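You operate a simulated robot arm through the tools that you are given. There is no shell and no other tool. Be economical: measure what you need, move in short steps, check, and stop when the job is done.

You run a simulated two-armed robot. Do the job below in one go: nothing can be reset, and whatever is moved stays where it is left.

Task
Wipe up the spill on the grey workbench with the cream cloth and put it back.

It is judged by the outcome, as a careful person would: the job done as asked, and still so three seconds after it is handed in. It fails if anything else is knocked over, pushed out of place, dropped, spilled or broken. Flat cloth is picked up by pressing the open fingertips on it (5 to 10 N) and closing them slowly along it; thin cloth reads only 2 to 8 mm in the jaws.

Robot
Two 7-joint arms with four-finger grippers on one trunk, on a base that drives. Base frame: it is fixed to the floor where the robot stands at the start and does not move with it; the origin is under the middle of the robot, x ahead of it, y to its left, z up; the surface under the hand at the start is at about z = 78. Readings come in cm, degrees, newtons and seconds.
The left shoulder is at the start at [4, 18.1, 113], the right one opposite. With the tool pointing down near the work surface each hand reaches from about 32 to 84 cm from the robot's upright axis, wherever it stands, measured 20 degrees to its own side. Payload 3.67 kg a hand.
The tool frame of a hand sits at the grasp point between the pads (the TCP): z along the fingers, y along the line on which they close. The tips reach 2.8 cm beyond it. The gripper opens to 11.2 cm. The gripper's body begins 7.3 cm behind the TCP.
Orientation is told as [roll, pitch, yaw] about the base's x, y, z axes, in that order, counted from this pose: with the fingers straight down and closing along the base's y, the tool's x points along the base's -x, its y along +y and its z along -z.

Tools
- The arms move only by the tool move_arm. It takes "left_motion", "right_motion" or both (then of equal length, played together; a hand with none holds still); each is a list of rows, each an object (a shift or turn left out is 0, a gripper value left out holds the last) with "hand": the opening, from 0 (shut) to 1 (fully open); "travel": the shift along the base's x, y, z in cm, a list of three; "rot": the turn, a rotation vector about the base's x, y, z in degrees, a list of three. In form: [{"hand": hand, "travel": [tx, ty, tz], "rot": [wx, wy, wz]}, ...]. A call has 1 to 20 rows; each row shifts and turns the commanded pose from where the row before left it. Rows are played at 5 a second. More than 5 cm and 8.6 degrees between two rows, or a gripper value outside its range, and nothing of the call is played. Where a pose cannot be reached the arm comes as near as it can. A force on the tool above 40 N (or 10 N above the force at the start of the call, whichever is more), or a blocked arm, ends the call early, and 0.2 s more pass. Each finger halts on what it meets, pressing with about 26 N; the grip force reading is that of the motor and also rises with nothing between the fingers. The clock runs only during rows and for 0.2 s after the last one: add rows that do not move to give the fingers time. It gives the time, the measured TCP pose, the force on the tool (base axes), the opening and the grip force at its end, in the units of the frame above (readings bear some noise), with the torque about the TCP (base axes, N m) and any sound that the robot's microphone picked up.
- Cameras (640 x 400 px; columns grow to the right, rows downward): "scene" is now at [10.18, -1.27, 134.63]; the picture's right is [-0.16, -0.99, 0.00], its down [-0.68, 0.11, -0.72] and it looks along [0.72, -0.12, -0.69] (base axes); focal length 269 px, centre (320, 200). "left" rides on the left gripper at [6, 1.8, -10.4] in its tool frame; the picture's right is [-0.29, 0.96, 0.00], its down [-0.80, -0.24, -0.55] and it looks along [-0.53, -0.16, 0.83] (tool axes); focal length 234 px, centre (320, 200). "right" rides on the right gripper at [6, -1.8, -10.4] in its tool frame; the picture's right is [0.29, 0.96, 0.00], its down [-0.80, 0.24, -0.55] and it looks along [-0.53, 0.16, 0.83] (tool axes); focal length 234 px, centre (320, 200).
- camera(camera): a new picture of that camera. It takes no simulated time.
- raise_lower(by): slides the trunk up (or, below 0, down) by that many cm; the arms and the scene camera ride with it, the base frame stays. It gives what a move gives, with no picture.
- drive_base(legs): drives the robot by 1 to 6 legs, each [ahead, left, turn to the left] in cm, cm and degrees, along the robot's own axes; the way and the turn of a leg run together, so that a leg with both is an arc; at most 150 cm and 180 degrees a leg. The arms and the cameras ride along, it lands a little off, and it stops where it bumps. It gives what a move gives.
- pan_tilt(pan, tilt): turns the head with the scene camera to pan (to the left, within 86 degrees either way) and tilt (down, from -29 to 69), counted from straight ahead of the robot. It gives what a move gives.
- pixel_to_xyz(camera, pixels): for up to 12 pixels [column, row] of the newest picture of that camera ("zoom" is the newest enlarged one), the place [x, y, z] in the base frame of the surface seen there, good to about 0.2 cm. It takes no simulated time.
- inspect(camera, box): a new picture of the part [left, top, right, bottom] of that camera's present view, enlarged. It takes no simulated time.
- job_done(): hands the job in; it is judged then, once.

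Work in short steps. Measure before you move; look again where a grasp or a placing could have gone wrong, and mend it. You have 80 turns and 62 pictures in all, those below and enlarged ones among them. Open the grippers and draw the arms clear of the work before you hand the job in, unless the task says otherwise; then end with one line.

The tools are called after "Call:" as a command line: name --argument value ..., lists and objects as JSON in quotes. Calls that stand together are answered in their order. move_arm: Moves the arms, as the interface text tells. Its arguments: {"type":"object","properties":{"left_motion":{"type":"array"},"right_motion":{"type":"array"}},"required":[]} The other tools are called the same way: raise_lower (by) slides the trunk up or down; drive_base (legs) drives the base; pan_tilt (pan, tilt) turns the head that bears the scene camera; camera (camera) takes a picture; pixel_to_xyz (camera, pixels) gives the place of the surface under pixels of a picture; inspect (camera, box) takes an enlarged picture of a part of a camera's view; job_done () hands the job in.

At the start:

```text
time_s: 0.0
left_position: [46.65, 19.78, 106.43]
left_tcp_rot: [0.0, 0.0, 0.0]
left_force: [-0.5, -0.2, -0.3]
left_moment: [0.03, -0.04, 0.0]
left_finger_gap: 11.21
left_grip_force: 0.1
right_position: [51.48, -27.72, 98.61]
right_tcp_rot: [0.0, 0.0, -0.1]
right_force: [0.4, -0.2, 0.2]
right_moment: [0.0, 0.0, 0.01]
right_finger_gap: 11.17
right_grip_force: 0.0
trunk travel left (down, up): [-25.0, 26.4]
robot x, y, heading: [0.13, 0.65, 0.2]
head pan, tilt: [-9.4, 43.5]
```

scene: 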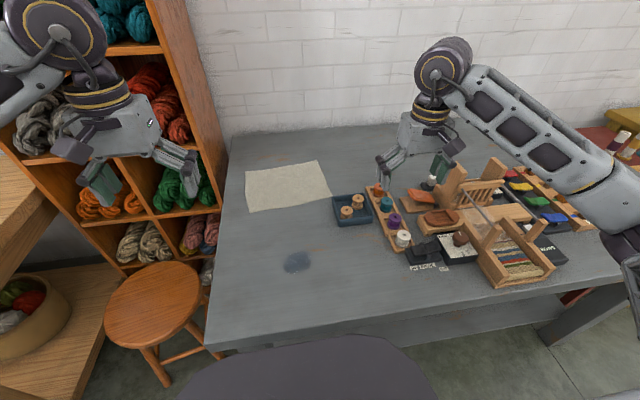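
right: 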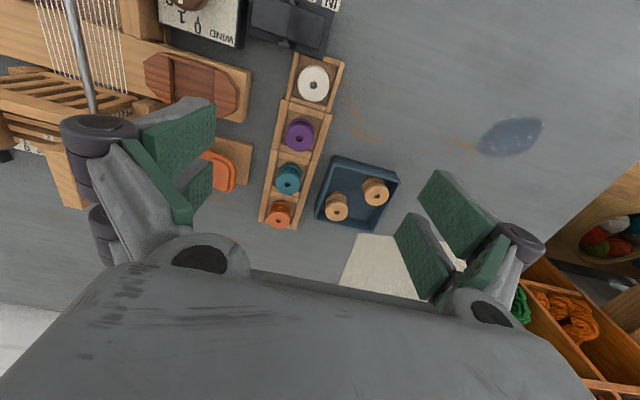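
left: 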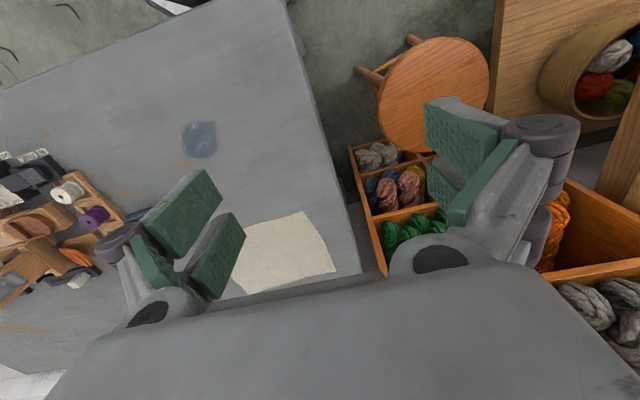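

The cream cloth is at about (288,186) in the scene picture and the spill at (297,262). I measure their outlines.

Call:
pixel_to_xyz --camera "scene" --pixels '[[246, 170], [320, 161], [332, 197], [248, 210], [288, 186], [297, 262], [283, 262], [312, 262], [297, 250], [297, 273], [336, 200], [365, 222]]'

Call:
inspect --camera "scene" --box '[200, 130, 440, 300]'

```text
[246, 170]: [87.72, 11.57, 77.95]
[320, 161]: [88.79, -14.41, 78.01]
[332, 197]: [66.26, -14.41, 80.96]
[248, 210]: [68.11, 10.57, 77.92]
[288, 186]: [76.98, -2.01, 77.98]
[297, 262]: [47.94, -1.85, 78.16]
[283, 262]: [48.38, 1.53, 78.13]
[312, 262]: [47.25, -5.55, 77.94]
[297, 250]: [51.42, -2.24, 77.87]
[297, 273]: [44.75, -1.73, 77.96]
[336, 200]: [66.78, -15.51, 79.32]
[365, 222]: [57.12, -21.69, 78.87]
```

```text
2.35 times, centred on (320, 215) of scene
```

zoom: 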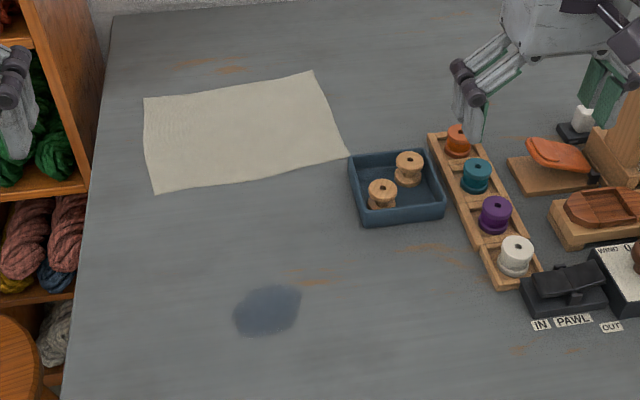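

The cloth lies over x 67–89, y −14…+11, and the spill is about 7 cm across at (48, −2). The tray is just beyond the cloth's right-hand corner. I bring the left hand, half open, over (73, −1), well clear of the tray.

Call:
move_arm --left_motion '[{"hand": 0.6, "travel": [3.3, -2.6, -1.0]}, {"travel": [3.3, -2.6, -1.0]}, {"travel": [3.3, -2.6, -2.0]}, {"travel": [3.3, -2.6, -2.0]}, {"travel": [3.3, -2.6, -2.0]}, {"travel": [3.3, -2.6, -3.0]}, {"travel": [3.3, -2.6, -3.0]}, {"travel": [3.3, -2.6, -3.0]}, {}]'

Call:
camera --camera "left"

Call:
camera --camera "scene"

```text
refused: row 6 steps farther than a row can; nothing moved
```

```text
57 pictures are left
```

left: 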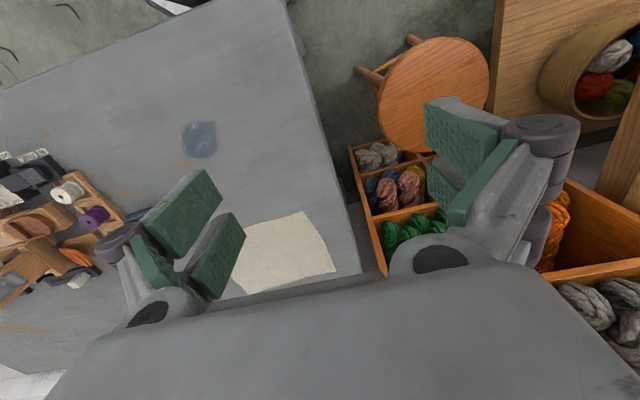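

```text
56 pictures are left
```

scene: 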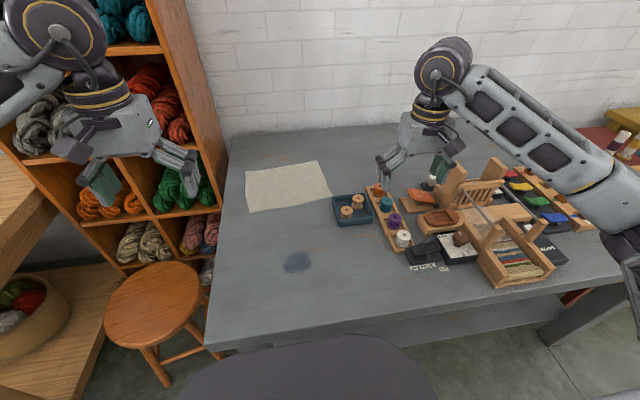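

The step was too long, so nothing moved; I repeat it with shorter rows.

Call:
move_arm --left_motion '[{"hand": 0.6, "travel": [2.65, -2.1, -1.6]}, {"travel": [2.65, -2.1, -1.6]}, {"travel": [2.65, -2.1, -1.6]}, {"travel": [2.65, -2.1, -1.6]}, {"travel": [2.65, -2.1, -1.6]}, {"travel": [2.65, -2.1, -1.6]}, {"travel": [2.65, -2.1, -1.6]}, {"travel": [2.65, -2.1, -1.6]}, {"travel": [2.65, -2.1, -1.6]}, {"travel": [2.65, -2.1, -1.6]}, {}, {}]'

Call:
camera --camera "left"

Call:
camera --camera "scene"

```text
time_s: 2.6
left_position: [72.89, -1.29, 90.3]
left_tcp_rot: [0.0, 0.0, -0.1]
left_force: [-0.3, -0.2, -0.7]
left_moment: [0.0, 0.03, 0.02]
left_finger_gap: 6.73
left_grip_force: 0.0
right_position: [51.5, -27.87, 98.41]
right_tcp_rot: [-0.1, 0.1, 0.0]
right_force: [-0.5, 0.1, -0.9]
right_moment: [-0.03, -0.01, -0.02]
right_finger_gap: 11.19
right_grip_force: 0.1
trunk travel left (down, up): [-25.0, 26.4]
robot x, y, heading: [-0.06, -0.22, 0.2]
head pan, tilt: [-9.4, 43.5]
```

```text
55 pictures are left
```

left: 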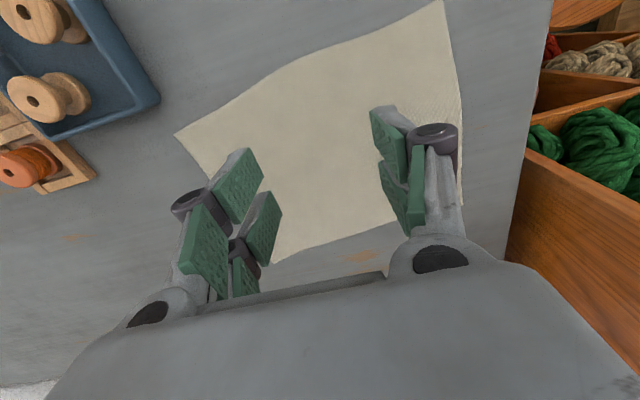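

```text
54 pictures are left
```

scene: 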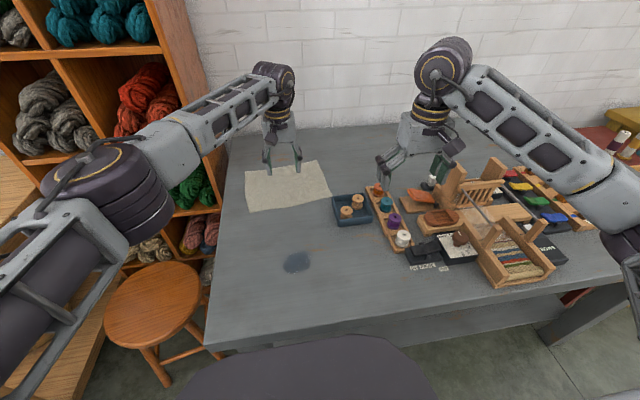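

The hand is over the cloth with the fingers on both sides of its middle. I lower it to about 1 cm above the cloth, then press in small steps.

Call:
move_arm --left_motion '[{"travel": [0, 0, -3]}, {"travel": [0, 0, -3]}, {"travel": [0, 0, -2.2]}, {}, {}]'

Call:
move_arm --left_motion '[{"travel": [0, 0, -0.4]}, {"travel": [0, 0, -0.3]}, {"travel": [0, 0, -0.3]}, {}]'

```text
time_s: 3.8
left_position: [73.07, -1.31, 82.09]
left_tcp_rot: [0.0, 0.0, 0.0]
left_force: [-0.1, 0.7, 0.2]
left_moment: [-0.02, -0.01, -0.01]
left_finger_gap: 6.72
left_grip_force: 0.0
right_position: [51.4, -27.8, 98.49]
right_tcp_rot: [0.0, 0.0, 0.0]
right_force: [-0.3, -0.2, 0.4]
right_moment: [0.0, -0.01, -0.02]
right_finger_gap: 11.19
right_grip_force: 0.0
trunk travel left (down, up): [-25.0, 26.4]
robot x, y, heading: [0.18, 0.24, 0.1]
head pan, tilt: [-9.4, 43.5]
```

```text
time_s: 4.8
left_position: [73.3, -1.29, 81.16]
left_tcp_rot: [0.0, -0.1, 0.0]
left_force: [-0.1, -0.1, 0.3]
left_moment: [0.03, -0.02, 0.01]
left_finger_gap: 6.71
left_grip_force: 0.0
right_position: [51.42, -27.79, 98.58]
right_tcp_rot: [0.1, 0.0, 0.1]
right_force: [-0.2, 0.0, 1.0]
right_moment: [0.01, 0.02, -0.02]
right_finger_gap: 11.2
right_grip_force: 0.0
trunk travel left (down, up): [-25.0, 26.4]
robot x, y, heading: [-0.2, 0.27, -0.1]
head pan, tilt: [-9.4, 43.5]
```

No contact yet at z 81.16; I go on in smaller steps.

Call:
move_arm --left_motion '[{"travel": [0, 0, -0.2]}, {"travel": [0, 0, -0.2]}, {}]'

```text
time_s: 5.6
left_position: [73.16, -1.2, 80.88]
left_tcp_rot: [0.1, 0.0, 0.0]
left_force: [-0.3, 0.2, -0.2]
left_moment: [0.0, 0.01, 0.01]
left_finger_gap: 6.72
left_grip_force: 0.1
right_position: [51.35, -27.83, 98.5]
right_tcp_rot: [0.1, 0.0, 0.0]
right_force: [0.6, -0.2, -0.5]
right_moment: [0.02, 0.0, -0.01]
right_finger_gap: 11.21
right_grip_force: 0.0
trunk travel left (down, up): [-25.0, 26.4]
robot x, y, heading: [-0.01, 0.17, 0.1]
head pan, tilt: [-9.4, 43.5]
```

Still no force; a little lower.

Call:
move_arm --left_motion '[{"travel": [0, 0, -0.15]}, {"travel": [0, 0, -0.15]}, {}]'

```text
time_s: 6.4
left_position: [73.27, -1.16, 80.57]
left_tcp_rot: [0.0, 0.1, 0.0]
left_force: [0.4, 0.4, 0.7]
left_moment: [-0.01, -0.02, 0.01]
left_finger_gap: 6.73
left_grip_force: 0.0
right_position: [51.35, -27.84, 98.57]
right_tcp_rot: [0.0, 0.0, 0.0]
right_force: [-0.2, 0.0, -0.1]
right_moment: [0.01, 0.0, -0.03]
right_finger_gap: 11.17
right_grip_force: 0.0
trunk travel left (down, up): [-25.0, 26.4]
robot x, y, heading: [0.24, 0.04, 0.1]
head pan, tilt: [-9.4, 43.5]
```

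Only noise-level force so far; I continue in small steps.

Call:
move_arm --left_motion '[{"travel": [0, 0, -0.15]}, {"travel": [0, 0, -0.1]}, {}]'

```text
time_s: 7.2
left_position: [73.24, -1.25, 80.5]
left_tcp_rot: [0.0, -0.2, -0.1]
left_force: [2.7, -0.3, 17.6]
left_moment: [-0.06, 0.0, 0.03]
left_finger_gap: 6.81
left_grip_force: 5.6
right_position: [51.42, -27.79, 98.67]
right_tcp_rot: [0.0, -0.1, 0.0]
right_force: [1.1, -0.7, -0.3]
right_moment: [0.03, -0.02, 0.0]
right_finger_gap: 11.19
right_grip_force: 0.0
trunk travel left (down, up): [-25.0, 26.4]
robot x, y, heading: [-0.08, 0.16, -0.3]
head pan, tilt: [-9.4, 43.5]
```

Contact at 17.6 N, a bit much. I ease up 0.1 cm and close slowly.

Call:
move_arm --left_motion '[{"travel": [0, 0, 0.1]}, {}]'

```text
time_s: 7.8
left_position: [73.19, -1.1, 80.54]
left_tcp_rot: [0.1, -0.1, 0.0]
left_force: [2.2, -0.5, 14.0]
left_moment: [-0.08, 0.01, 0.01]
left_finger_gap: 6.79
left_grip_force: 0.5
right_position: [51.26, -27.83, 98.73]
right_tcp_rot: [0.0, -0.2, 0.0]
right_force: [1.0, -0.2, 0.2]
right_moment: [0.01, 0.0, -0.01]
right_finger_gap: 11.21
right_grip_force: 0.0
trunk travel left (down, up): [-25.0, 26.4]
robot x, y, heading: [-0.38, 0.22, 0.0]
head pan, tilt: [-9.4, 43.5]
```

Still 14 N; up another 0.08, then close in slow steps.

Call:
move_arm --left_motion '[{"travel": [0, 0, 0.08]}, {"hand": 0.57}, {"hand": 0.53}, {"hand": 0.49}, {"hand": 0.45}]'

```text
time_s: 9.0
left_position: [73.07, -1.21, 80.7]
left_tcp_rot: [-0.1, -0.2, 0.0]
left_force: [1.6, -1.1, 25.0]
left_moment: [-0.06, 0.15, 0.01]
left_finger_gap: 5.11
left_grip_force: 6.4
right_position: [51.35, -27.69, 98.63]
right_tcp_rot: [-0.1, 0.0, 0.0]
right_force: [0.2, 0.5, -0.3]
right_moment: [-0.03, 0.03, 0.0]
right_finger_gap: 11.19
right_grip_force: 0.1
trunk travel left (down, up): [-25.0, 26.4]
robot x, y, heading: [-0.19, 0.03, -0.1]
head pan, tilt: [-9.4, 43.5]
```

The force grows as the fingers close, so the tips seem to extend. I rise 0.15 cm and look.

Call:
move_arm --left_motion '[{"travel": [0, 0, 0.15]}, {}]'

Call:
camera --camera "left"

```text
time_s: 9.6
left_position: [73.21, -1.24, 80.75]
left_tcp_rot: [-0.1, -0.1, 0.0]
left_force: [1.3, -1.1, 16.4]
left_moment: [-0.14, 0.02, 0.05]
left_finger_gap: 5.11
left_grip_force: 0.0
right_position: [51.25, -27.81, 98.56]
right_tcp_rot: [0.0, 0.0, 0.1]
right_force: [-0.3, -0.3, 0.2]
right_moment: [0.03, 0.02, 0.01]
right_finger_gap: 11.21
right_grip_force: 0.0
trunk travel left (down, up): [-25.0, 26.4]
robot x, y, heading: [0.07, -0.16, 0.1]
head pan, tilt: [-9.4, 43.5]
```

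```text
53 pictures are left
```

left: 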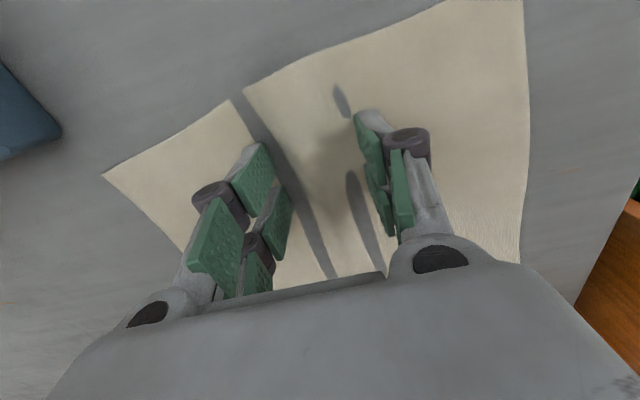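

The cloth is humping up between the fingers, so it is gathering. I keep closing slowly while rising slightly to hold about 8 N.

Call:
move_arm --left_motion '[{"travel": [0, 0, 0.12]}, {"hand": 0.41, "travel": [0, 0, 0.03]}, {"hand": 0.37, "travel": [0, 0, 0.03]}, {"hand": 0.33, "travel": [0, 0, 0.03]}, {"hand": 0.29, "travel": [0, 0, 0.03]}, {}]'

```text
time_s: 11.0
left_position: [73.28, -1.18, 80.75]
left_tcp_rot: [0.0, 0.1, 0.0]
left_force: [0.0, -0.6, 3.5]
left_moment: [0.02, 0.01, 0.05]
left_finger_gap: 3.25
left_grip_force: 0.0
right_position: [51.41, -27.76, 98.45]
right_tcp_rot: [0.0, 0.0, 0.0]
right_force: [0.1, -0.4, -0.5]
right_moment: [0.04, 0.01, 0.02]
right_finger_gap: 11.22
right_grip_force: 0.1
trunk travel left (down, up): [-25.0, 26.4]
robot x, y, heading: [-0.41, -0.18, 0.1]
head pan, tilt: [-9.4, 43.5]
```

Force is down to 3.5 N, so I add a touch of pressure and close on.

Call:
move_arm --left_motion '[{"travel": [0, 0, -0.08]}, {"hand": 0.25}, {"hand": 0.21}, {"hand": 0.17}, {"hand": 0.13}]'

Call:
camera --camera "left"

```text
time_s: 12.2
left_position: [73.26, -1.21, 80.89]
left_tcp_rot: [-0.1, 0.0, 0.0]
left_force: [0.1, 0.0, 1.9]
left_moment: [0.03, -0.03, 0.0]
left_finger_gap: 1.46
left_grip_force: 0.2
right_position: [51.47, -27.76, 98.54]
right_tcp_rot: [0.1, 0.0, 0.0]
right_force: [-0.4, -0.3, 0.2]
right_moment: [0.0, 0.0, -0.03]
right_finger_gap: 11.23
right_grip_force: 0.0
trunk travel left (down, up): [-25.0, 26.4]
robot x, y, heading: [-0.04, -0.32, -0.0]
head pan, tilt: [-9.4, 43.5]
```

```text
52 pictures are left
```

left: 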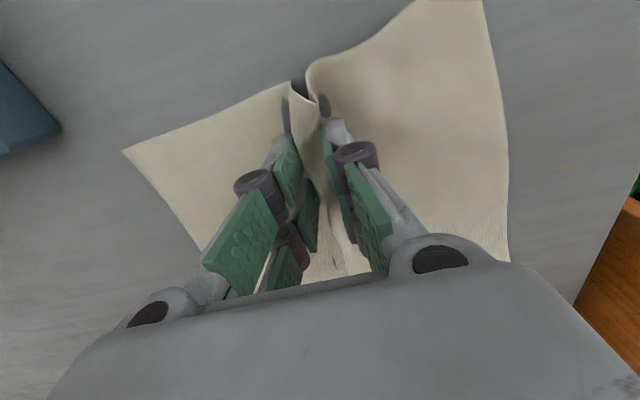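

A fold stands between the fingers. I shut the grip and lift slightly.

Call:
move_arm --left_motion '[{"hand": 0.08}, {"hand": 0.03}, {"hand": 0}, {}, {}, {"travel": [0, 0, 2]}, {"travel": [0, 0, 3]}, {"travel": [0, 0, 3]}, {}]'

Call:
camera --camera "scene"

Call:
camera --camera "left"

```text
time_s: 14.2
left_position: [73.1, -1.33, 88.91]
left_tcp_rot: [0.0, 0.0, 0.0]
left_force: [0.3, -1.0, -1.1]
left_moment: [-0.04, 0.0, -0.05]
left_finger_gap: 0.36
left_grip_force: 28.5
right_position: [51.54, -27.85, 98.45]
right_tcp_rot: [0.0, 0.1, 0.1]
right_force: [0.2, 0.9, 0.6]
right_moment: [0.0, -0.01, -0.02]
right_finger_gap: 11.22
right_grip_force: 0.2
trunk travel left (down, up): [-25.0, 26.4]
robot x, y, heading: [0.02, 0.04, 0.1]
head pan, tilt: [-9.4, 43.5]
```

```text
51 pictures are left
```

scene: 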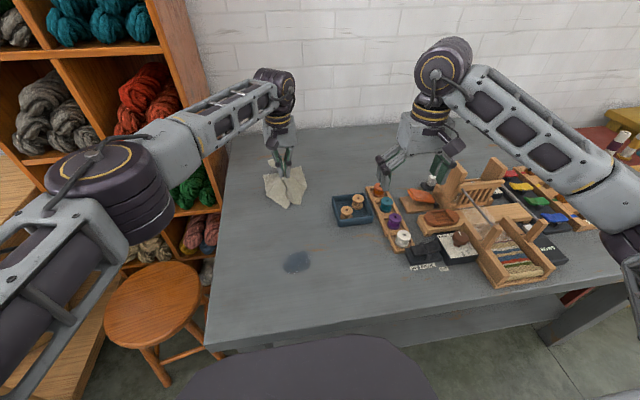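

```text
50 pictures are left
```

left: 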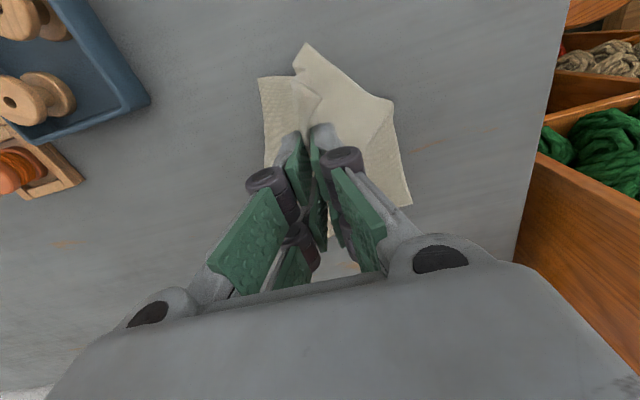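

The cloth is held (3.6 mm). I carry it toward the robot to the far side of the spill, about (53, −2), staying clear of the tray.

Call:
move_arm --left_motion '[{"travel": [-3.5, 0, 0.5]}, {"travel": [-3.5, 0, 0.5]}, {"travel": [-3.5, 0, 0]}, {"travel": [-3.5, 0, 0]}, {"travel": [-3.5, 0, 0]}, {"travel": [-2.5, -0.5, -1]}, {"travel": [0, 0, -3]}, {"travel": [0, 0, -3]}, {}]'

Call:
camera --camera "scene"

Call:
camera --camera "left"

```text
time_s: 16.2
left_position: [53.1, -1.79, 82.76]
left_tcp_rot: [0.0, 0.0, 0.0]
left_force: [0.8, -3.3, 2.7]
left_moment: [0.1, -0.09, 0.03]
left_finger_gap: 0.26
left_grip_force: 23.8
right_position: [51.41, -27.72, 98.53]
right_tcp_rot: [-0.1, 0.0, 0.1]
right_force: [-0.5, -0.4, -0.7]
right_moment: [0.0, 0.0, -0.03]
right_finger_gap: 11.2
right_grip_force: 0.0
trunk travel left (down, up): [-25.0, 26.4]
robot x, y, heading: [-0.18, 0.2, 0.1]
head pan, tilt: [-9.4, 43.5]
```

```text
49 pictures are left
```

scene: 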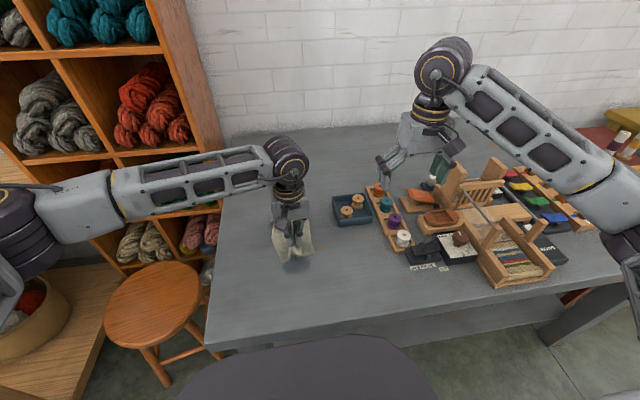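

```text
48 pictures are left
```

left: 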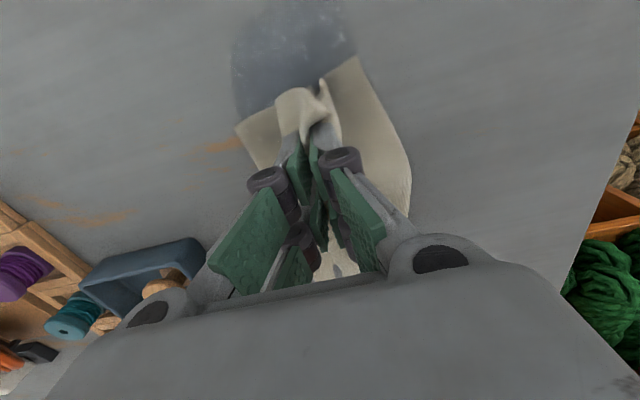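

The cloth sits just at the far rim of the spill. I press it down and take one first stroke toward the robot to learn the force.

Call:
move_arm --left_motion '[{"travel": [0, 0, -0.6]}, {"travel": [0, 0, -0.5]}, {"travel": [0, 0, -0.3]}, {}]'

```text
time_s: 17.2
left_position: [53.2, -1.76, 81.22]
left_tcp_rot: [0.0, 0.0, 0.0]
left_force: [-0.8, 0.2, 0.6]
left_moment: [0.02, 0.07, -0.01]
left_finger_gap: 0.32
left_grip_force: 29.7
right_position: [51.45, -27.7, 98.57]
right_tcp_rot: [0.0, 0.0, 0.0]
right_force: [0.1, 0.4, -0.4]
right_moment: [0.02, 0.01, 0.0]
right_finger_gap: 11.18
right_grip_force: 0.0
trunk travel left (down, up): [-25.0, 26.4]
robot x, y, heading: [-0.23, 0.41, 0.1]
head pan, tilt: [-9.4, 43.5]
```

Light contact still; a bit lower.

Call:
move_arm --left_motion '[{"travel": [0, 0, -0.2]}, {"travel": [0, 0, -0.15]}, {}]'

```text
time_s: 18.0
left_position: [53.03, -1.76, 80.92]
left_tcp_rot: [0.0, 0.0, 0.1]
left_force: [0.5, -0.4, 0.5]
left_moment: [-0.02, 0.01, -0.02]
left_finger_gap: 0.38
left_grip_force: 30.5
right_position: [51.41, -27.76, 98.72]
right_tcp_rot: [0.0, 0.0, -0.1]
right_force: [-0.1, 0.3, 0.3]
right_moment: [0.06, 0.02, 0.01]
right_finger_gap: 11.2
right_grip_force: 0.1
trunk travel left (down, up): [-25.0, 26.4]
robot x, y, heading: [-0.24, 0.0, -0.1]
head pan, tilt: [-9.4, 43.5]
```

No firm contact yet; one more small press.

Call:
move_arm --left_motion '[{"travel": [0, 0, -0.12]}, {"travel": [0, 0, -0.08]}, {}]'

```text
time_s: 18.8
left_position: [53.07, -1.72, 80.8]
left_tcp_rot: [0.0, 0.0, 0.0]
left_force: [0.1, 0.1, 3.0]
left_moment: [0.02, 0.03, 0.01]
left_finger_gap: 0.29
left_grip_force: 30.3
right_position: [51.43, -27.74, 98.65]
right_tcp_rot: [0.0, 0.0, 0.0]
right_force: [0.2, 0.4, -0.4]
right_moment: [-0.02, 0.01, -0.02]
right_finger_gap: 11.21
right_grip_force: 0.0
trunk travel left (down, up): [-25.0, 26.4]
robot x, y, heading: [0.24, 0.05, -0.1]
head pan, tilt: [-9.4, 43.5]
```

3 N contact. I press another 0.08 cm and stroke along −x across the spill and back, then look.

Call:
move_arm --left_motion '[{"travel": [0, 0, -0.08]}, {"travel": [-1.5, 0, 0]}, {"travel": [-1.5, 0, 0]}, {"travel": [-1.5, 0, 0]}, {"travel": [-1.5, 0, 0]}, {"travel": [-1.5, 0, 0]}, {"travel": [-1.5, 0, 0]}, {"travel": [-1.5, 0, 0]}, {}]'

Call:
camera --camera "left"

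Call:
inspect --camera "scene" --box '[200, 180, 400, 320]'

```text
time_s: 20.8
left_position: [42.55, -1.79, 80.89]
left_tcp_rot: [0.0, 0.0, -0.1]
left_force: [4.1, -0.6, 9.1]
left_moment: [-0.07, -0.22, 0.03]
left_finger_gap: 0.26
left_grip_force: 23.8
right_position: [51.58, -27.82, 98.62]
right_tcp_rot: [0.0, 0.0, 0.0]
right_force: [-0.5, 0.8, -0.4]
right_moment: [0.01, 0.03, 0.01]
right_finger_gap: 11.2
right_grip_force: 0.1
trunk travel left (down, up): [-25.0, 26.4]
robot x, y, heading: [0.11, 0.12, 0.1]
head pan, tilt: [-9.4, 43.5]
```

```text
47 pictures are left
```

left: 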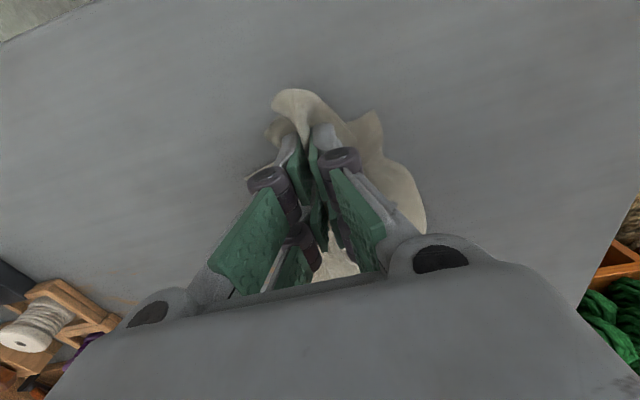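

```text
2.86 times, centred on (300, 250) of scene
```

zoom: 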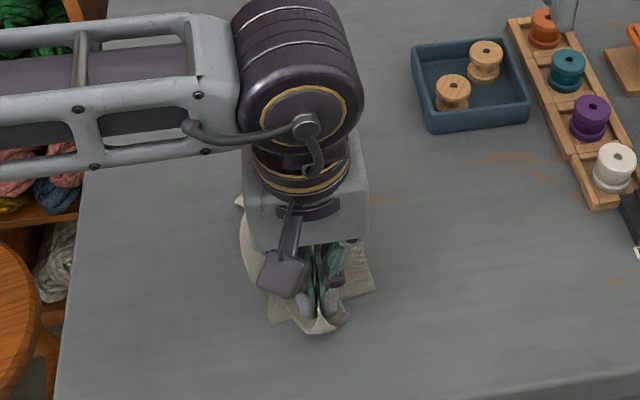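

Force is a good 9 N. I wipe further strokes over the whole spill area: y −5 outward, then y +1.5 inward.

Call:
move_arm --left_motion '[{"travel": [0, -1.5, 0]}, {"travel": [0, -1.3, 0]}, {"travel": [2, 0, 0]}, {"travel": [2, 0, 0]}, {"travel": [2, 0, 0]}, {"travel": [2, 0, 0]}, {"travel": [2, 0, 0]}, {"travel": [0, 2, 0]}, {"travel": [0, 2, 0]}, {"travel": [0, 2, 0]}, {"travel": [-2, 0, 0]}, {"travel": [-2, 0, 0]}, {"travel": [-2, 0, 0]}, {"travel": [-2, 0, 0]}, {"travel": [-2, 0, 0]}, {}]'

Call:
move_arm --left_motion '[{"travel": [0, -1.5, 0]}, {"travel": [0, -1.7, 0]}, {"travel": [2, 0, 0]}, {"travel": [2, 0, 0]}, {"travel": [2, 0, 0]}, {"travel": [2, 0, 0]}, {"travel": [2, 0, 0]}, {}]'

Call:
camera --camera "left"

Call:
inspect --camera "scene" --box '[200, 180, 400, 320]'

```text
time_s: 24.2
left_position: [42.7, 1.37, 80.87]
left_tcp_rot: [0.0, 0.0, -0.1]
left_force: [1.5, -1.1, 9.2]
left_moment: [-0.17, 0.0, 0.0]
left_finger_gap: 0.31
left_grip_force: 26.1
right_position: [51.31, -27.92, 98.59]
right_tcp_rot: [-0.1, 0.0, -0.1]
right_force: [-0.2, 0.1, -0.3]
right_moment: [0.0, -0.01, -0.01]
right_finger_gap: 11.2
right_grip_force: 0.0
trunk travel left (down, up): [-25.0, 26.4]
robot x, y, heading: [0.08, 0.2, 0.3]
head pan, tilt: [-9.4, 43.5]
```

```text
time_s: 26.0
left_position: [52.63, -1.74, 80.84]
left_tcp_rot: [0.0, -0.1, 0.0]
left_force: [-0.5, 0.3, 5.2]
left_moment: [-0.02, 0.03, 0.02]
left_finger_gap: 0.2
left_grip_force: 26.1
right_position: [51.46, -27.69, 98.49]
right_tcp_rot: [0.0, 0.0, 0.0]
right_force: [-0.7, -0.7, 0.4]
right_moment: [-0.02, 0.04, 0.02]
right_finger_gap: 11.18
right_grip_force: 0.1
trunk travel left (down, up): [-25.0, 26.4]
robot x, y, heading: [-0.16, -0.1, -0.1]
head pan, tilt: [-9.4, 43.5]
```

```text
45 pictures are left
```

left: 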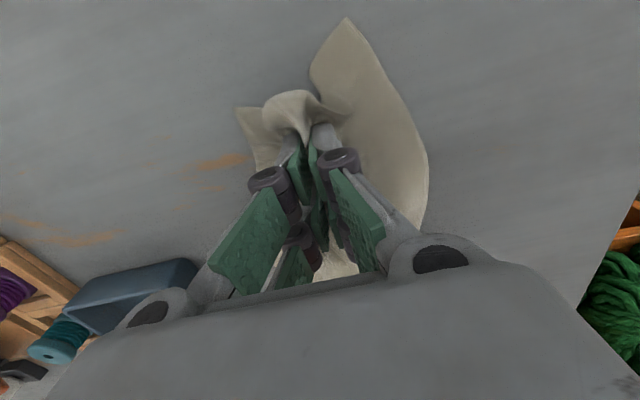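

```text
2.86 times, centred on (300, 250) of scene
```

zoom: 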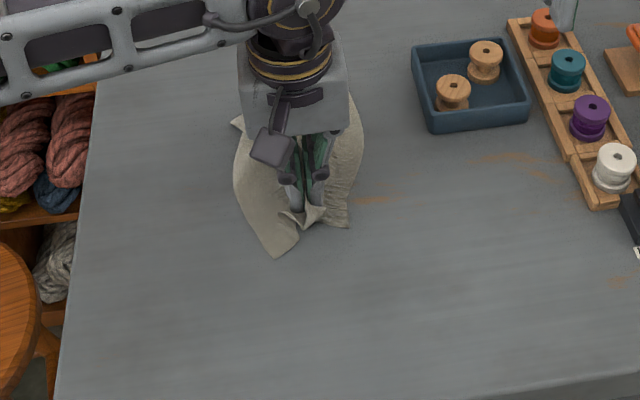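

The spill area looks clean wherever visible. I lift the cloth high and move it outward, then check the bench.

Call:
move_arm --left_motion '[{"travel": [0, 0, 4]}, {"travel": [0, 0, 4]}, {"travel": [0, 0, 4]}, {"travel": [0, 0, 4]}, {"travel": [2, 0.5, 4]}, {"travel": [4, 0, 2]}, {"travel": [4, 0, 0]}, {"travel": [4, 0, 0]}, {"travel": [4, 0, 0]}, {"travel": [4, 0, 0]}, {"travel": [4, 0, 0]}, {"travel": [4, 0, 0]}, {}]'

Call:
camera --camera "scene"

Call:
inspect --camera "scene" --box '[220, 200, 380, 320]'

```text
time_s: 28.8
left_position: [73.91, -0.22, 102.3]
left_tcp_rot: [0.0, -0.1, 0.0]
left_force: [0.5, 0.6, 0.3]
left_moment: [-0.01, 0.02, -0.01]
left_finger_gap: 0.3
left_grip_force: 31.0
left hand out of reach, approached as far as the arm can: row 10, 11, 12
right_position: [51.49, -27.8, 98.61]
right_tcp_rot: [0.1, 0.1, 0.0]
right_force: [0.6, 0.4, -1.1]
right_moment: [-0.04, 0.02, -0.02]
right_finger_gap: 11.19
right_grip_force: 0.1
trunk travel left (down, up): [-25.0, 26.4]
robot x, y, heading: [0.1, 0.05, -0.0]
head pan, tilt: [-9.4, 43.5]
```

```text
43 pictures are left
```

scene: 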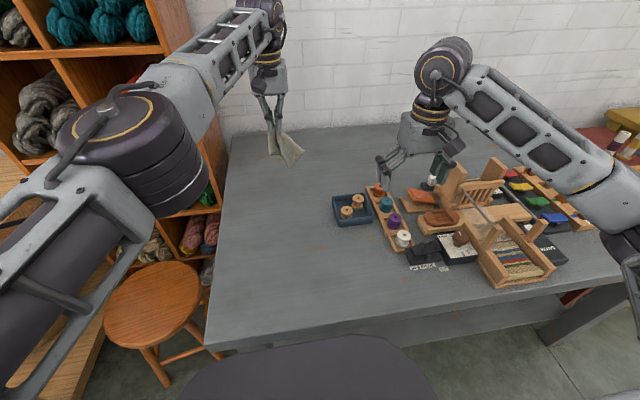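

```text
3.33 times, centred on (300, 260) of scene
```

zoom: 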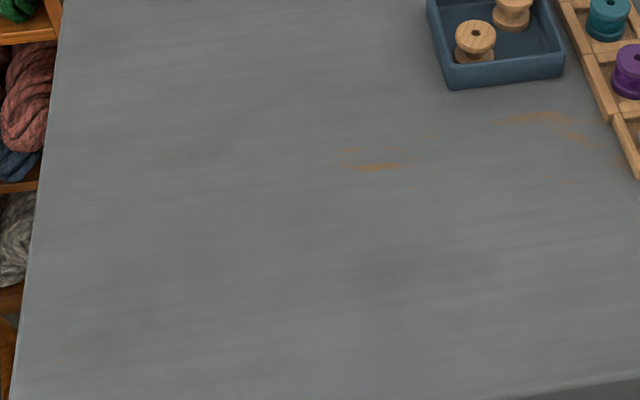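

The bench is clean. The arm is near its reach limit, so I check whether the base can drive a little closer to the bench.

Call:
pixel_to_xyz --camera "scene" --pixels '[[330, 328], [220, 345], [330, 345], [330, 380], [430, 380], [500, 340], [287, 155], [272, 153], [302, 152]]'

Call:
camera --camera "left"

```text
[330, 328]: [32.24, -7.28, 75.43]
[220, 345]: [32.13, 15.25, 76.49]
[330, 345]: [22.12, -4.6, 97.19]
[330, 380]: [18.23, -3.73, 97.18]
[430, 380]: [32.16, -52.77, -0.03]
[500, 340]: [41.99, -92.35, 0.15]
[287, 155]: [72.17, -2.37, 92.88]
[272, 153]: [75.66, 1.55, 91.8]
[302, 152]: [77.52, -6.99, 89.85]
```

```text
41 pictures are left
```

left: 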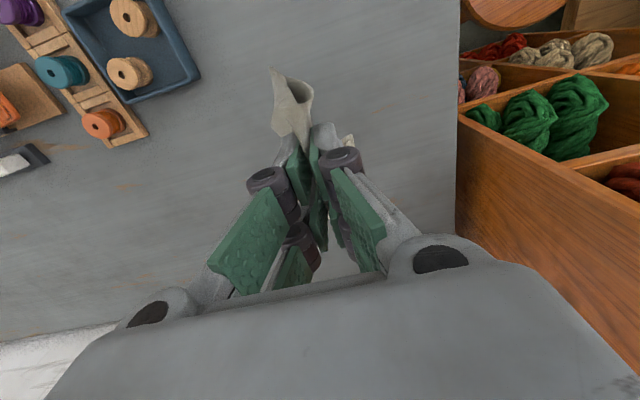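

To reach farther I tilt the fingers forward by about 32°, which keeps the wrist back, and move toward x 84.

Call:
move_arm --left_motion '[{"rot": [0, -8, 0]}, {"rot": [0, -8, 0]}, {"rot": [0, -8, 0], "travel": [0, -0.5, 0]}, {"rot": [0, -8, 0], "travel": [0, -0.5, 0]}, {}]'

```text
time_s: 30.0
left_position: [73.98, -0.17, 102.24]
left_tcp_rot: [0.0, 0.0, -0.1]
left_force: [-0.1, -0.2, 1.3]
left_moment: [-0.03, 0.03, -0.02]
left_finger_gap: 0.19
left_grip_force: 26.5
left hand out of reach, approached as far as the arm can: row 1, 2, 3, 4
right_position: [51.36, -27.74, 98.5]
right_tcp_rot: [0.0, 0.0, 0.1]
right_force: [-0.7, 0.1, -0.1]
right_moment: [0.01, -0.01, -0.03]
right_finger_gap: 11.22
right_grip_force: 0.0
trunk travel left (down, up): [-25.0, 26.4]
robot x, y, heading: [-0.46, -0.14, 0.2]
head pan, tilt: [-9.4, 43.5]
```

It did not move; the commanded pose is likely still beyond reach. I draw back first, then tilt.

Call:
move_arm --left_motion '[{"travel": [-4, 0, 0]}, {"travel": [-3, 0, 0]}, {"rot": [0, -8, 0]}, {"rot": [0, -8, 0]}, {"rot": [0, -8, 0]}, {"rot": [0, -8, 0]}, {}]'

```text
time_s: 31.6
left_position: [73.85, -0.21, 102.36]
left_tcp_rot: [0.0, -0.1, 0.0]
left_force: [0.0, -0.5, 0.1]
left_moment: [0.02, -0.01, 0.03]
left_finger_gap: 0.3
left_grip_force: 23.7
left hand out of reach, approached as far as the arm can: row 1, 2, 3, 4, 5, 6
right_position: [51.5, -27.79, 98.52]
right_tcp_rot: [0.0, 0.1, 0.0]
right_force: [-0.2, -0.2, -0.7]
right_moment: [0.02, 0.01, -0.01]
right_finger_gap: 11.2
right_grip_force: 0.0
trunk travel left (down, up): [-25.0, 26.4]
robot x, y, heading: [-0.16, -0.12, -0.2]
head pan, tilt: [-9.4, 43.5]
```

Still held at the limit: the commanded tilt has likely accumulated to −64°. I undo half of it and draw back more.

Call:
move_arm --left_motion '[{"rot": [0, 8, 0], "travel": [-2, 0, 0]}, {"rot": [0, 8, 0]}, {"rot": [0, 8, 0]}, {"rot": [0, 8, 0]}, {}]'

```text
time_s: 32.8
left_position: [67.19, 1.05, 101.93]
left_tcp_rot: [0.0, 20.0, 0.1]
left_force: [1.2, -2.7, -0.6]
left_moment: [0.03, 0.01, 0.05]
left_finger_gap: 0.17
left_grip_force: 23.4
left hand out of reach, approached as far as the arm can: row 1, 2, 3, 4
right_position: [51.53, -27.72, 98.5]
right_tcp_rot: [0.0, 0.0, 0.0]
right_force: [0.4, -0.1, 0.0]
right_moment: [-0.01, 0.01, 0.0]
right_finger_gap: 11.19
right_grip_force: 0.0
trunk travel left (down, up): [-25.0, 26.4]
robot x, y, heading: [0.05, -0.26, 0.2]
head pan, tilt: [-9.4, 43.5]
```

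Its pitch is now +20, so the commanded pose is unclear. I send still rows drawn back and lower to get back inside the reach.

Call:
move_arm --left_motion '[{"travel": [-4, 0, 0]}, {}, {}]'

```text
time_s: 33.6
left_position: [63.01, 1.29, 102.04]
left_tcp_rot: [0.0, 20.0, 0.1]
left_force: [0.9, 1.6, 0.7]
left_moment: [-0.06, 0.04, 0.0]
left_finger_gap: 0.34
left_grip_force: 24.2
right_position: [51.6, -27.67, 98.62]
right_tcp_rot: [-0.2, 0.0, 0.0]
right_force: [0.6, 0.6, -0.7]
right_moment: [-0.02, 0.04, 0.02]
right_finger_gap: 11.2
right_grip_force: 0.1
trunk travel left (down, up): [-25.0, 26.4]
robot x, y, heading: [-0.17, 0.35, 0.1]
head pan, tilt: [-9.4, 43.5]
```

It rebases on the measured pose. Now inside reach at x 63, I turn the pitch to −30 with y back to −1.2.

Call:
move_arm --left_motion '[{"rot": [0, -8, 0], "travel": [0, -0.5, 0]}, {"rot": [0, -8, 0], "travel": [0, -0.5, 0]}, {"rot": [0, -8, 0], "travel": [0, -0.5, 0]}, {"rot": [0, -8, 0], "travel": [0, -0.5, 0]}, {"rot": [0, -8, 0], "travel": [0, -0.5, 0]}, {"rot": [0, -8, 0], "travel": [0, 0, 0]}, {}]'

```text
time_s: 35.2
left_position: [63.13, -1.53, 101.97]
left_tcp_rot: [0.0, -28.1, 0.1]
left_force: [-0.8, 0.4, 0.4]
left_moment: [0.01, -0.03, 0.01]
left_finger_gap: 0.24
left_grip_force: 23.6
right_position: [51.48, -27.79, 98.52]
right_tcp_rot: [0.0, -0.1, 0.0]
right_force: [0.6, 0.7, -0.3]
right_moment: [0.03, 0.02, 0.03]
right_finger_gap: 11.2
right_grip_force: 0.0
trunk travel left (down, up): [-25.0, 26.4]
robot x, y, heading: [-0.12, 0.16, -0.1]
head pan, tilt: [-9.4, 43.5]
```

Tilted −28°. I move outward in steps to find the reach.

Call:
move_arm --left_motion '[{"travel": [3, 0, -0.5]}, {"travel": [3, 0, -0.5]}, {"travel": [3, 0, -0.5]}, {"travel": [3, 0, -0.5]}, {"travel": [3, 0, -0.5]}, {"travel": [3, 0, -0.5]}, {}]'

Call:
camera --camera "scene"

```text
time_s: 36.8
left_position: [81.08, -1.36, 99.24]
left_tcp_rot: [0.0, -28.1, 0.0]
left_force: [0.8, -0.5, 0.6]
left_moment: [-0.03, 0.02, 0.03]
left_finger_gap: 0.22
left_grip_force: 25.9
right_position: [51.34, -27.75, 98.54]
right_tcp_rot: [0.1, 0.0, 0.0]
right_force: [0.2, 0.4, 0.5]
right_moment: [-0.01, 0.01, 0.01]
right_finger_gap: 11.19
right_grip_force: 0.0
trunk travel left (down, up): [-25.0, 26.4]
robot x, y, heading: [-0.42, -0.25, 0.0]
head pan, tilt: [-9.4, 43.5]
```

```text
40 pictures are left
```

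scene: 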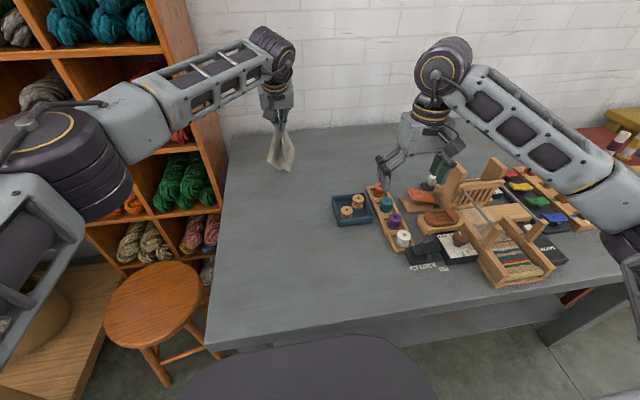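

Good reach with the tilt. I go a bit farther and lower so that the hanging end touches down far, then lay it while drawing back to x ≈ 72.

Call:
move_arm --left_motion '[{"travel": [2, 0, -1.5]}, {"travel": [1.5, 0, -2]}, {"travel": [0, 0, -2.5]}, {"travel": [-1, 0, -2]}, {"travel": [-1.5, 0, -2]}, {"travel": [-2, 0, -1.7]}, {"travel": [-2, 0, -1.5]}, {"travel": [-2, 0, -1.3]}, {"travel": [-2, 0, -1.2]}, {"travel": [-1.5, 0, -0.8]}, {}]'

Call:
camera --camera "scene"

Call:
camera --camera "left"

```text
time_s: 39.2
left_position: [72.55, -1.57, 82.64]
left_tcp_rot: [0.0, -28.1, 0.0]
left_force: [0.1, -1.0, 0.9]
left_moment: [-0.04, -0.05, 0.02]
left_finger_gap: 0.2
left_grip_force: 25.9
right_position: [51.48, -27.8, 98.54]
right_tcp_rot: [0.0, 0.0, 0.0]
right_force: [-1.1, -0.1, -0.1]
right_moment: [0.02, -0.02, 0.02]
right_finger_gap: 11.21
right_grip_force: 0.0
trunk travel left (down, up): [-25.0, 26.4]
robot x, y, heading: [-0.03, -0.15, 0.4]
head pan, tilt: [-9.4, 43.5]
```

```text
39 pictures are left
```

scene: 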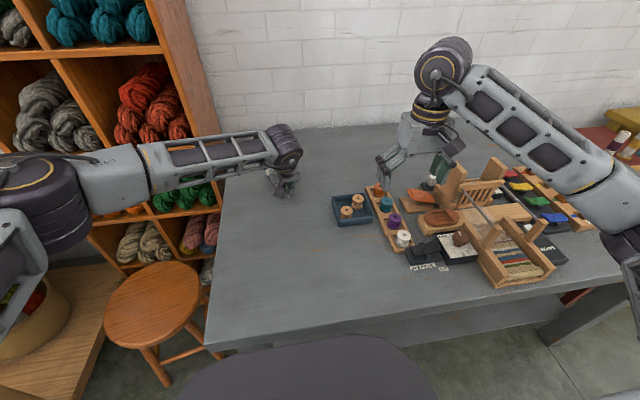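

```text
38 pictures are left
```

left: 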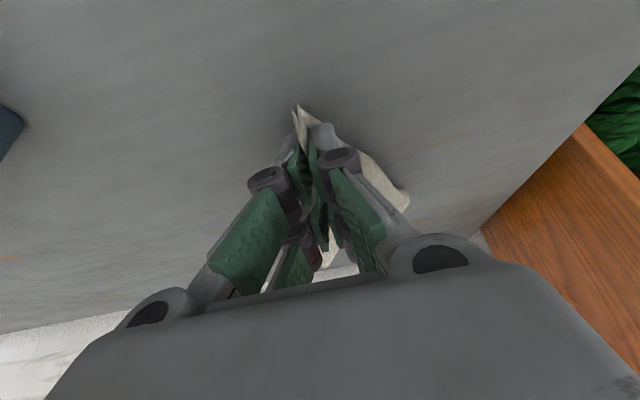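

The cloth lies beyond the hand. I lower 1.2 cm, open slowly to about 5 cm, and raise the hand to look.

Call:
move_arm --left_motion '[{"travel": [-0.5, 0, -0.7]}, {"travel": [-0.3, 0, -0.5]}, {"hand": 0.1}, {"hand": 0.2}, {"hand": 0.35}, {}, {"travel": [-1, 0, 3]}, {"travel": [-2, 0, 4]}, {"travel": [-3, 2, 4]}, {"travel": [-3, 3, 2]}, {"travel": [-3, 3, 2]}, {"travel": [-3, 4, 0]}, {"travel": [-2, 4, 0]}, {"travel": [0, 4, 0]}, {}]'

Call:
inspect --camera "scene" --box '[200, 130, 400, 260]'

```text
refused: row 9 steps farther than a row can; nothing moved
```

```text
3.08 times, centred on (300, 195) of scene
```

zoom: 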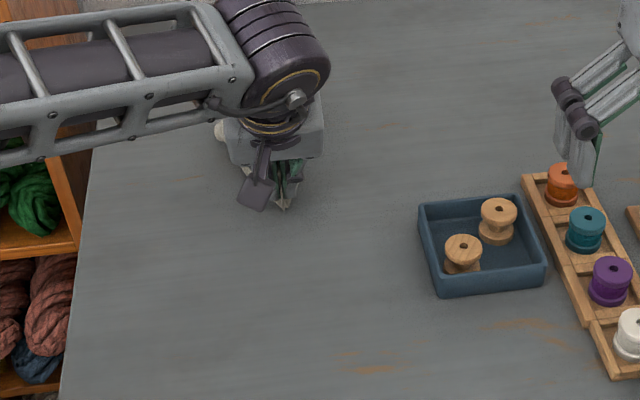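

One row was too long; I repeat it with shorter rows.

Call:
move_arm --left_motion '[{"travel": [-0.5, 0, -0.7]}, {"travel": [-0.3, 0, -0.5]}, {"hand": 0.1}, {"hand": 0.2}, {"hand": 0.35}, {}, {"travel": [-1, 0, 3]}, {"travel": [-1, 0, 4]}, {"travel": [-2, 2, 3]}, {"travel": [-2, 3, 2]}, {"travel": [-2, 3, 2]}, {"travel": [-2, 4, 0]}, {"travel": [-2, 4, 0]}, {"travel": [-2, 4, 0]}, {"travel": [-2, 4, 0]}, {}]'

Call:
inspect --camera "scene" --box '[200, 130, 400, 260]'

```text
time_s: 42.6
left_position: [55.99, 22.6, 95.38]
left_tcp_rot: [0.1, -28.0, 0.0]
left_force: [-1.1, -0.5, 0.3]
left_moment: [0.03, 0.03, 0.04]
left_finger_gap: 3.92
left_grip_force: 0.1
right_position: [51.51, -27.83, 98.6]
right_tcp_rot: [0.0, 0.0, 0.0]
right_force: [0.1, -0.2, 0.0]
right_moment: [0.03, 0.01, 0.03]
right_finger_gap: 11.2
right_grip_force: 0.1
trunk travel left (down, up): [-25.0, 26.4]
robot x, y, heading: [-0.1, 0.36, -0.3]
head pan, tilt: [-9.4, 43.5]
```

```text
3.08 times, centred on (300, 195) of scene
```

zoom: 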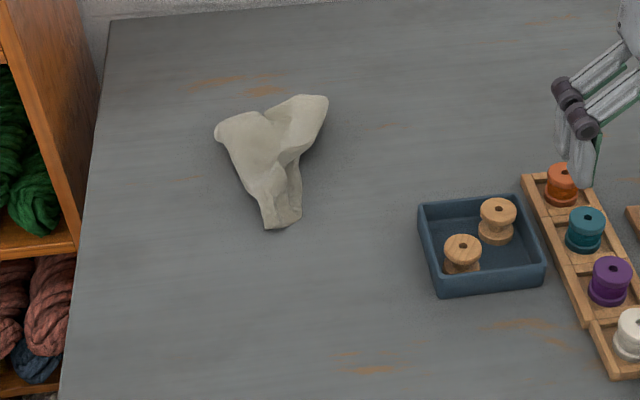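

The cloth is back on its place but crumpled. I take its outline to judge whether to spread it.

Call:
pixel_to_xyz --camera "zoom" --pixels '[[218, 130], [325, 98], [270, 110], [270, 225], [300, 218], [265, 190], [245, 150], [300, 130], [280, 160], [290, 190]]'

Call:
inspect --camera "scene" --box '[255, 150, 315, 210]'

```text
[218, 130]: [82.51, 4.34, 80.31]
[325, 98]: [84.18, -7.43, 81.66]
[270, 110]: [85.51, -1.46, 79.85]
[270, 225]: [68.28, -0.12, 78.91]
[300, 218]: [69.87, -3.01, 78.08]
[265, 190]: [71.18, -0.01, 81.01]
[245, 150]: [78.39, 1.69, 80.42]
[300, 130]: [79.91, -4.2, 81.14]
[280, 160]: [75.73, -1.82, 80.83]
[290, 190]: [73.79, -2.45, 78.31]
```

```text
6.67 times, centred on (285, 180) of scene
```

zoom: 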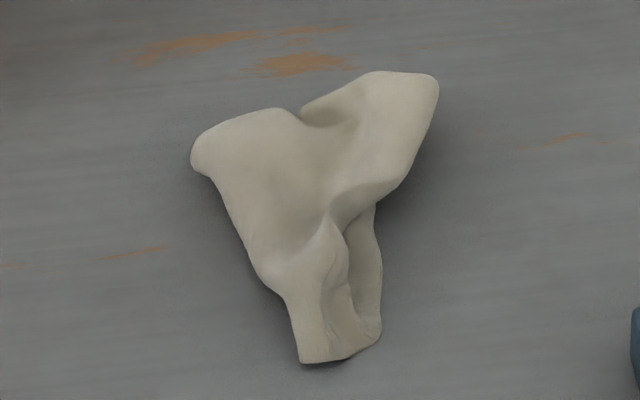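

The cloth's centre is right (about 78, −1.5) but it is bunched to 17 × 12 cm. I spread it by pulling its sides out, beginning with the left bulge at (82, 4): I bring the tilted left hand above it.

Call:
move_arm --left_motion '[{"hand": 0.45, "travel": [3, -2.24, 0]}, {"travel": [3, -2.24, 0]}, {"travel": [3, -2.24, 0]}, {"travel": [3, -2.24, 0]}, {"travel": [3, -2.24, -1]}, {"travel": [3, -2.24, -1]}, {"travel": [3, -2.24, -2]}, {"travel": [3, -2.24, -2]}, {}]'

Call:
camera --camera "left"

```text
time_s: 44.6
left_position: [79.82, 4.55, 89.4]
left_tcp_rot: [-0.2, -28.1, 0.0]
left_force: [-0.1, 0.8, 0.5]
left_moment: [0.0, -0.05, -0.03]
left_finger_gap: 5.06
left_grip_force: 0.0
right_position: [51.33, -27.68, 98.57]
right_tcp_rot: [0.0, -0.1, 0.0]
right_force: [0.0, 0.6, 0.0]
right_moment: [-0.05, -0.03, -0.01]
right_finger_gap: 11.2
right_grip_force: 0.1
trunk travel left (down, up): [-25.0, 26.4]
robot x, y, heading: [-0.04, 0.2, 0.1]
head pan, tilt: [-9.4, 43.5]
```

```text
34 pictures are left
```

left: 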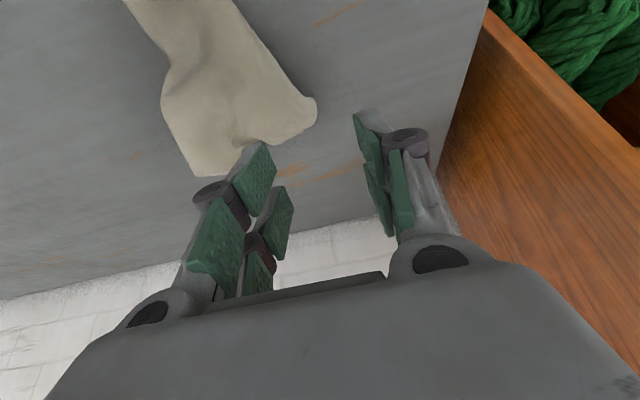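

I check where the bulge edge is now relative to the finger tips.

Call:
pixel_to_xyz --camera "left" --pixels '[[310, 110], [285, 105], [240, 142], [200, 170], [262, 150], [365, 118], [170, 100], [240, 100]]'

```text
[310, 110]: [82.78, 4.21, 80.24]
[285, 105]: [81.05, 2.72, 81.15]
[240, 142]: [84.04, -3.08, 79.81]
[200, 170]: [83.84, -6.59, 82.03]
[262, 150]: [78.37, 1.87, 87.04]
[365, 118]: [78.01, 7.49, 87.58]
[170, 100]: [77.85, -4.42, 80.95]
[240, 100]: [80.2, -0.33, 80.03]
```

The inner finger is only just over the bulge. I shift 1 cm outward and 0.8 cm toward −y, and lower gradually.

Call:
move_arm --left_motion '[{"travel": [1, -0.8, -2]}, {"travel": [0, 0, -2]}, {"travel": [0, 0, -2]}, {"travel": [0, 0, -1]}, {"travel": [0, 0, -0.5]}, {}]'

```text
time_s: 46.0
left_position: [80.85, 3.75, 81.86]
left_tcp_rot: [0.0, -28.1, 0.0]
left_force: [0.7, -0.3, 0.5]
left_moment: [0.0, 0.01, 0.01]
left_finger_gap: 5.02
left_grip_force: 0.0
right_position: [51.46, -27.75, 98.58]
right_tcp_rot: [0.0, 0.0, 0.0]
right_force: [-0.4, -1.2, 0.6]
right_moment: [-0.01, -0.04, 0.0]
right_finger_gap: 11.17
right_grip_force: 0.0
trunk travel left (down, up): [-25.0, 26.4]
robot x, y, heading: [0.25, 0.14, -0.0]
head pan, tilt: [-9.4, 43.5]
```

Lower on in 0.2 cm steps.

Call:
move_arm --left_motion '[{"travel": [0, 0, -0.3]}, {"travel": [0, 0, -0.2]}, {"travel": [0, 0, -0.2]}, {}]'

Call:
camera --camera "left"

```text
time_s: 47.0
left_position: [80.65, 3.89, 81.7]
left_tcp_rot: [-0.3, -28.4, 0.1]
left_force: [4.8, -3.1, 19.6]
left_moment: [-0.75, 0.02, 0.15]
left_finger_gap: 5.48
left_grip_force: 3.5
right_position: [51.28, -27.79, 98.69]
right_tcp_rot: [0.0, -0.1, 0.0]
right_force: [0.0, -0.2, 0.0]
right_moment: [-0.02, -0.03, 0.02]
right_finger_gap: 11.22
right_grip_force: 0.1
trunk travel left (down, up): [-25.0, 26.4]
robot x, y, heading: [-0.31, 0.04, 0.1]
head pan, tilt: [-9.4, 43.5]
```

```text
33 pictures are left
```

left: 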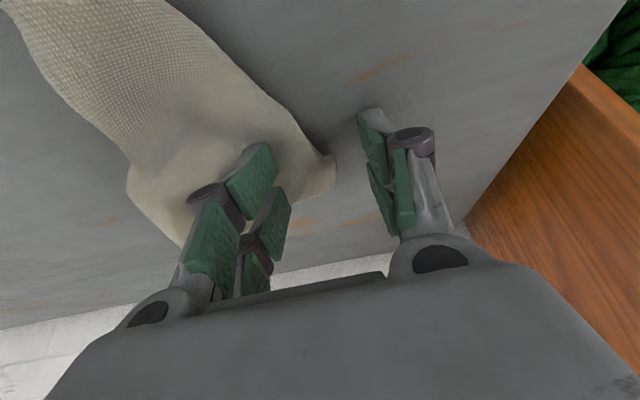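

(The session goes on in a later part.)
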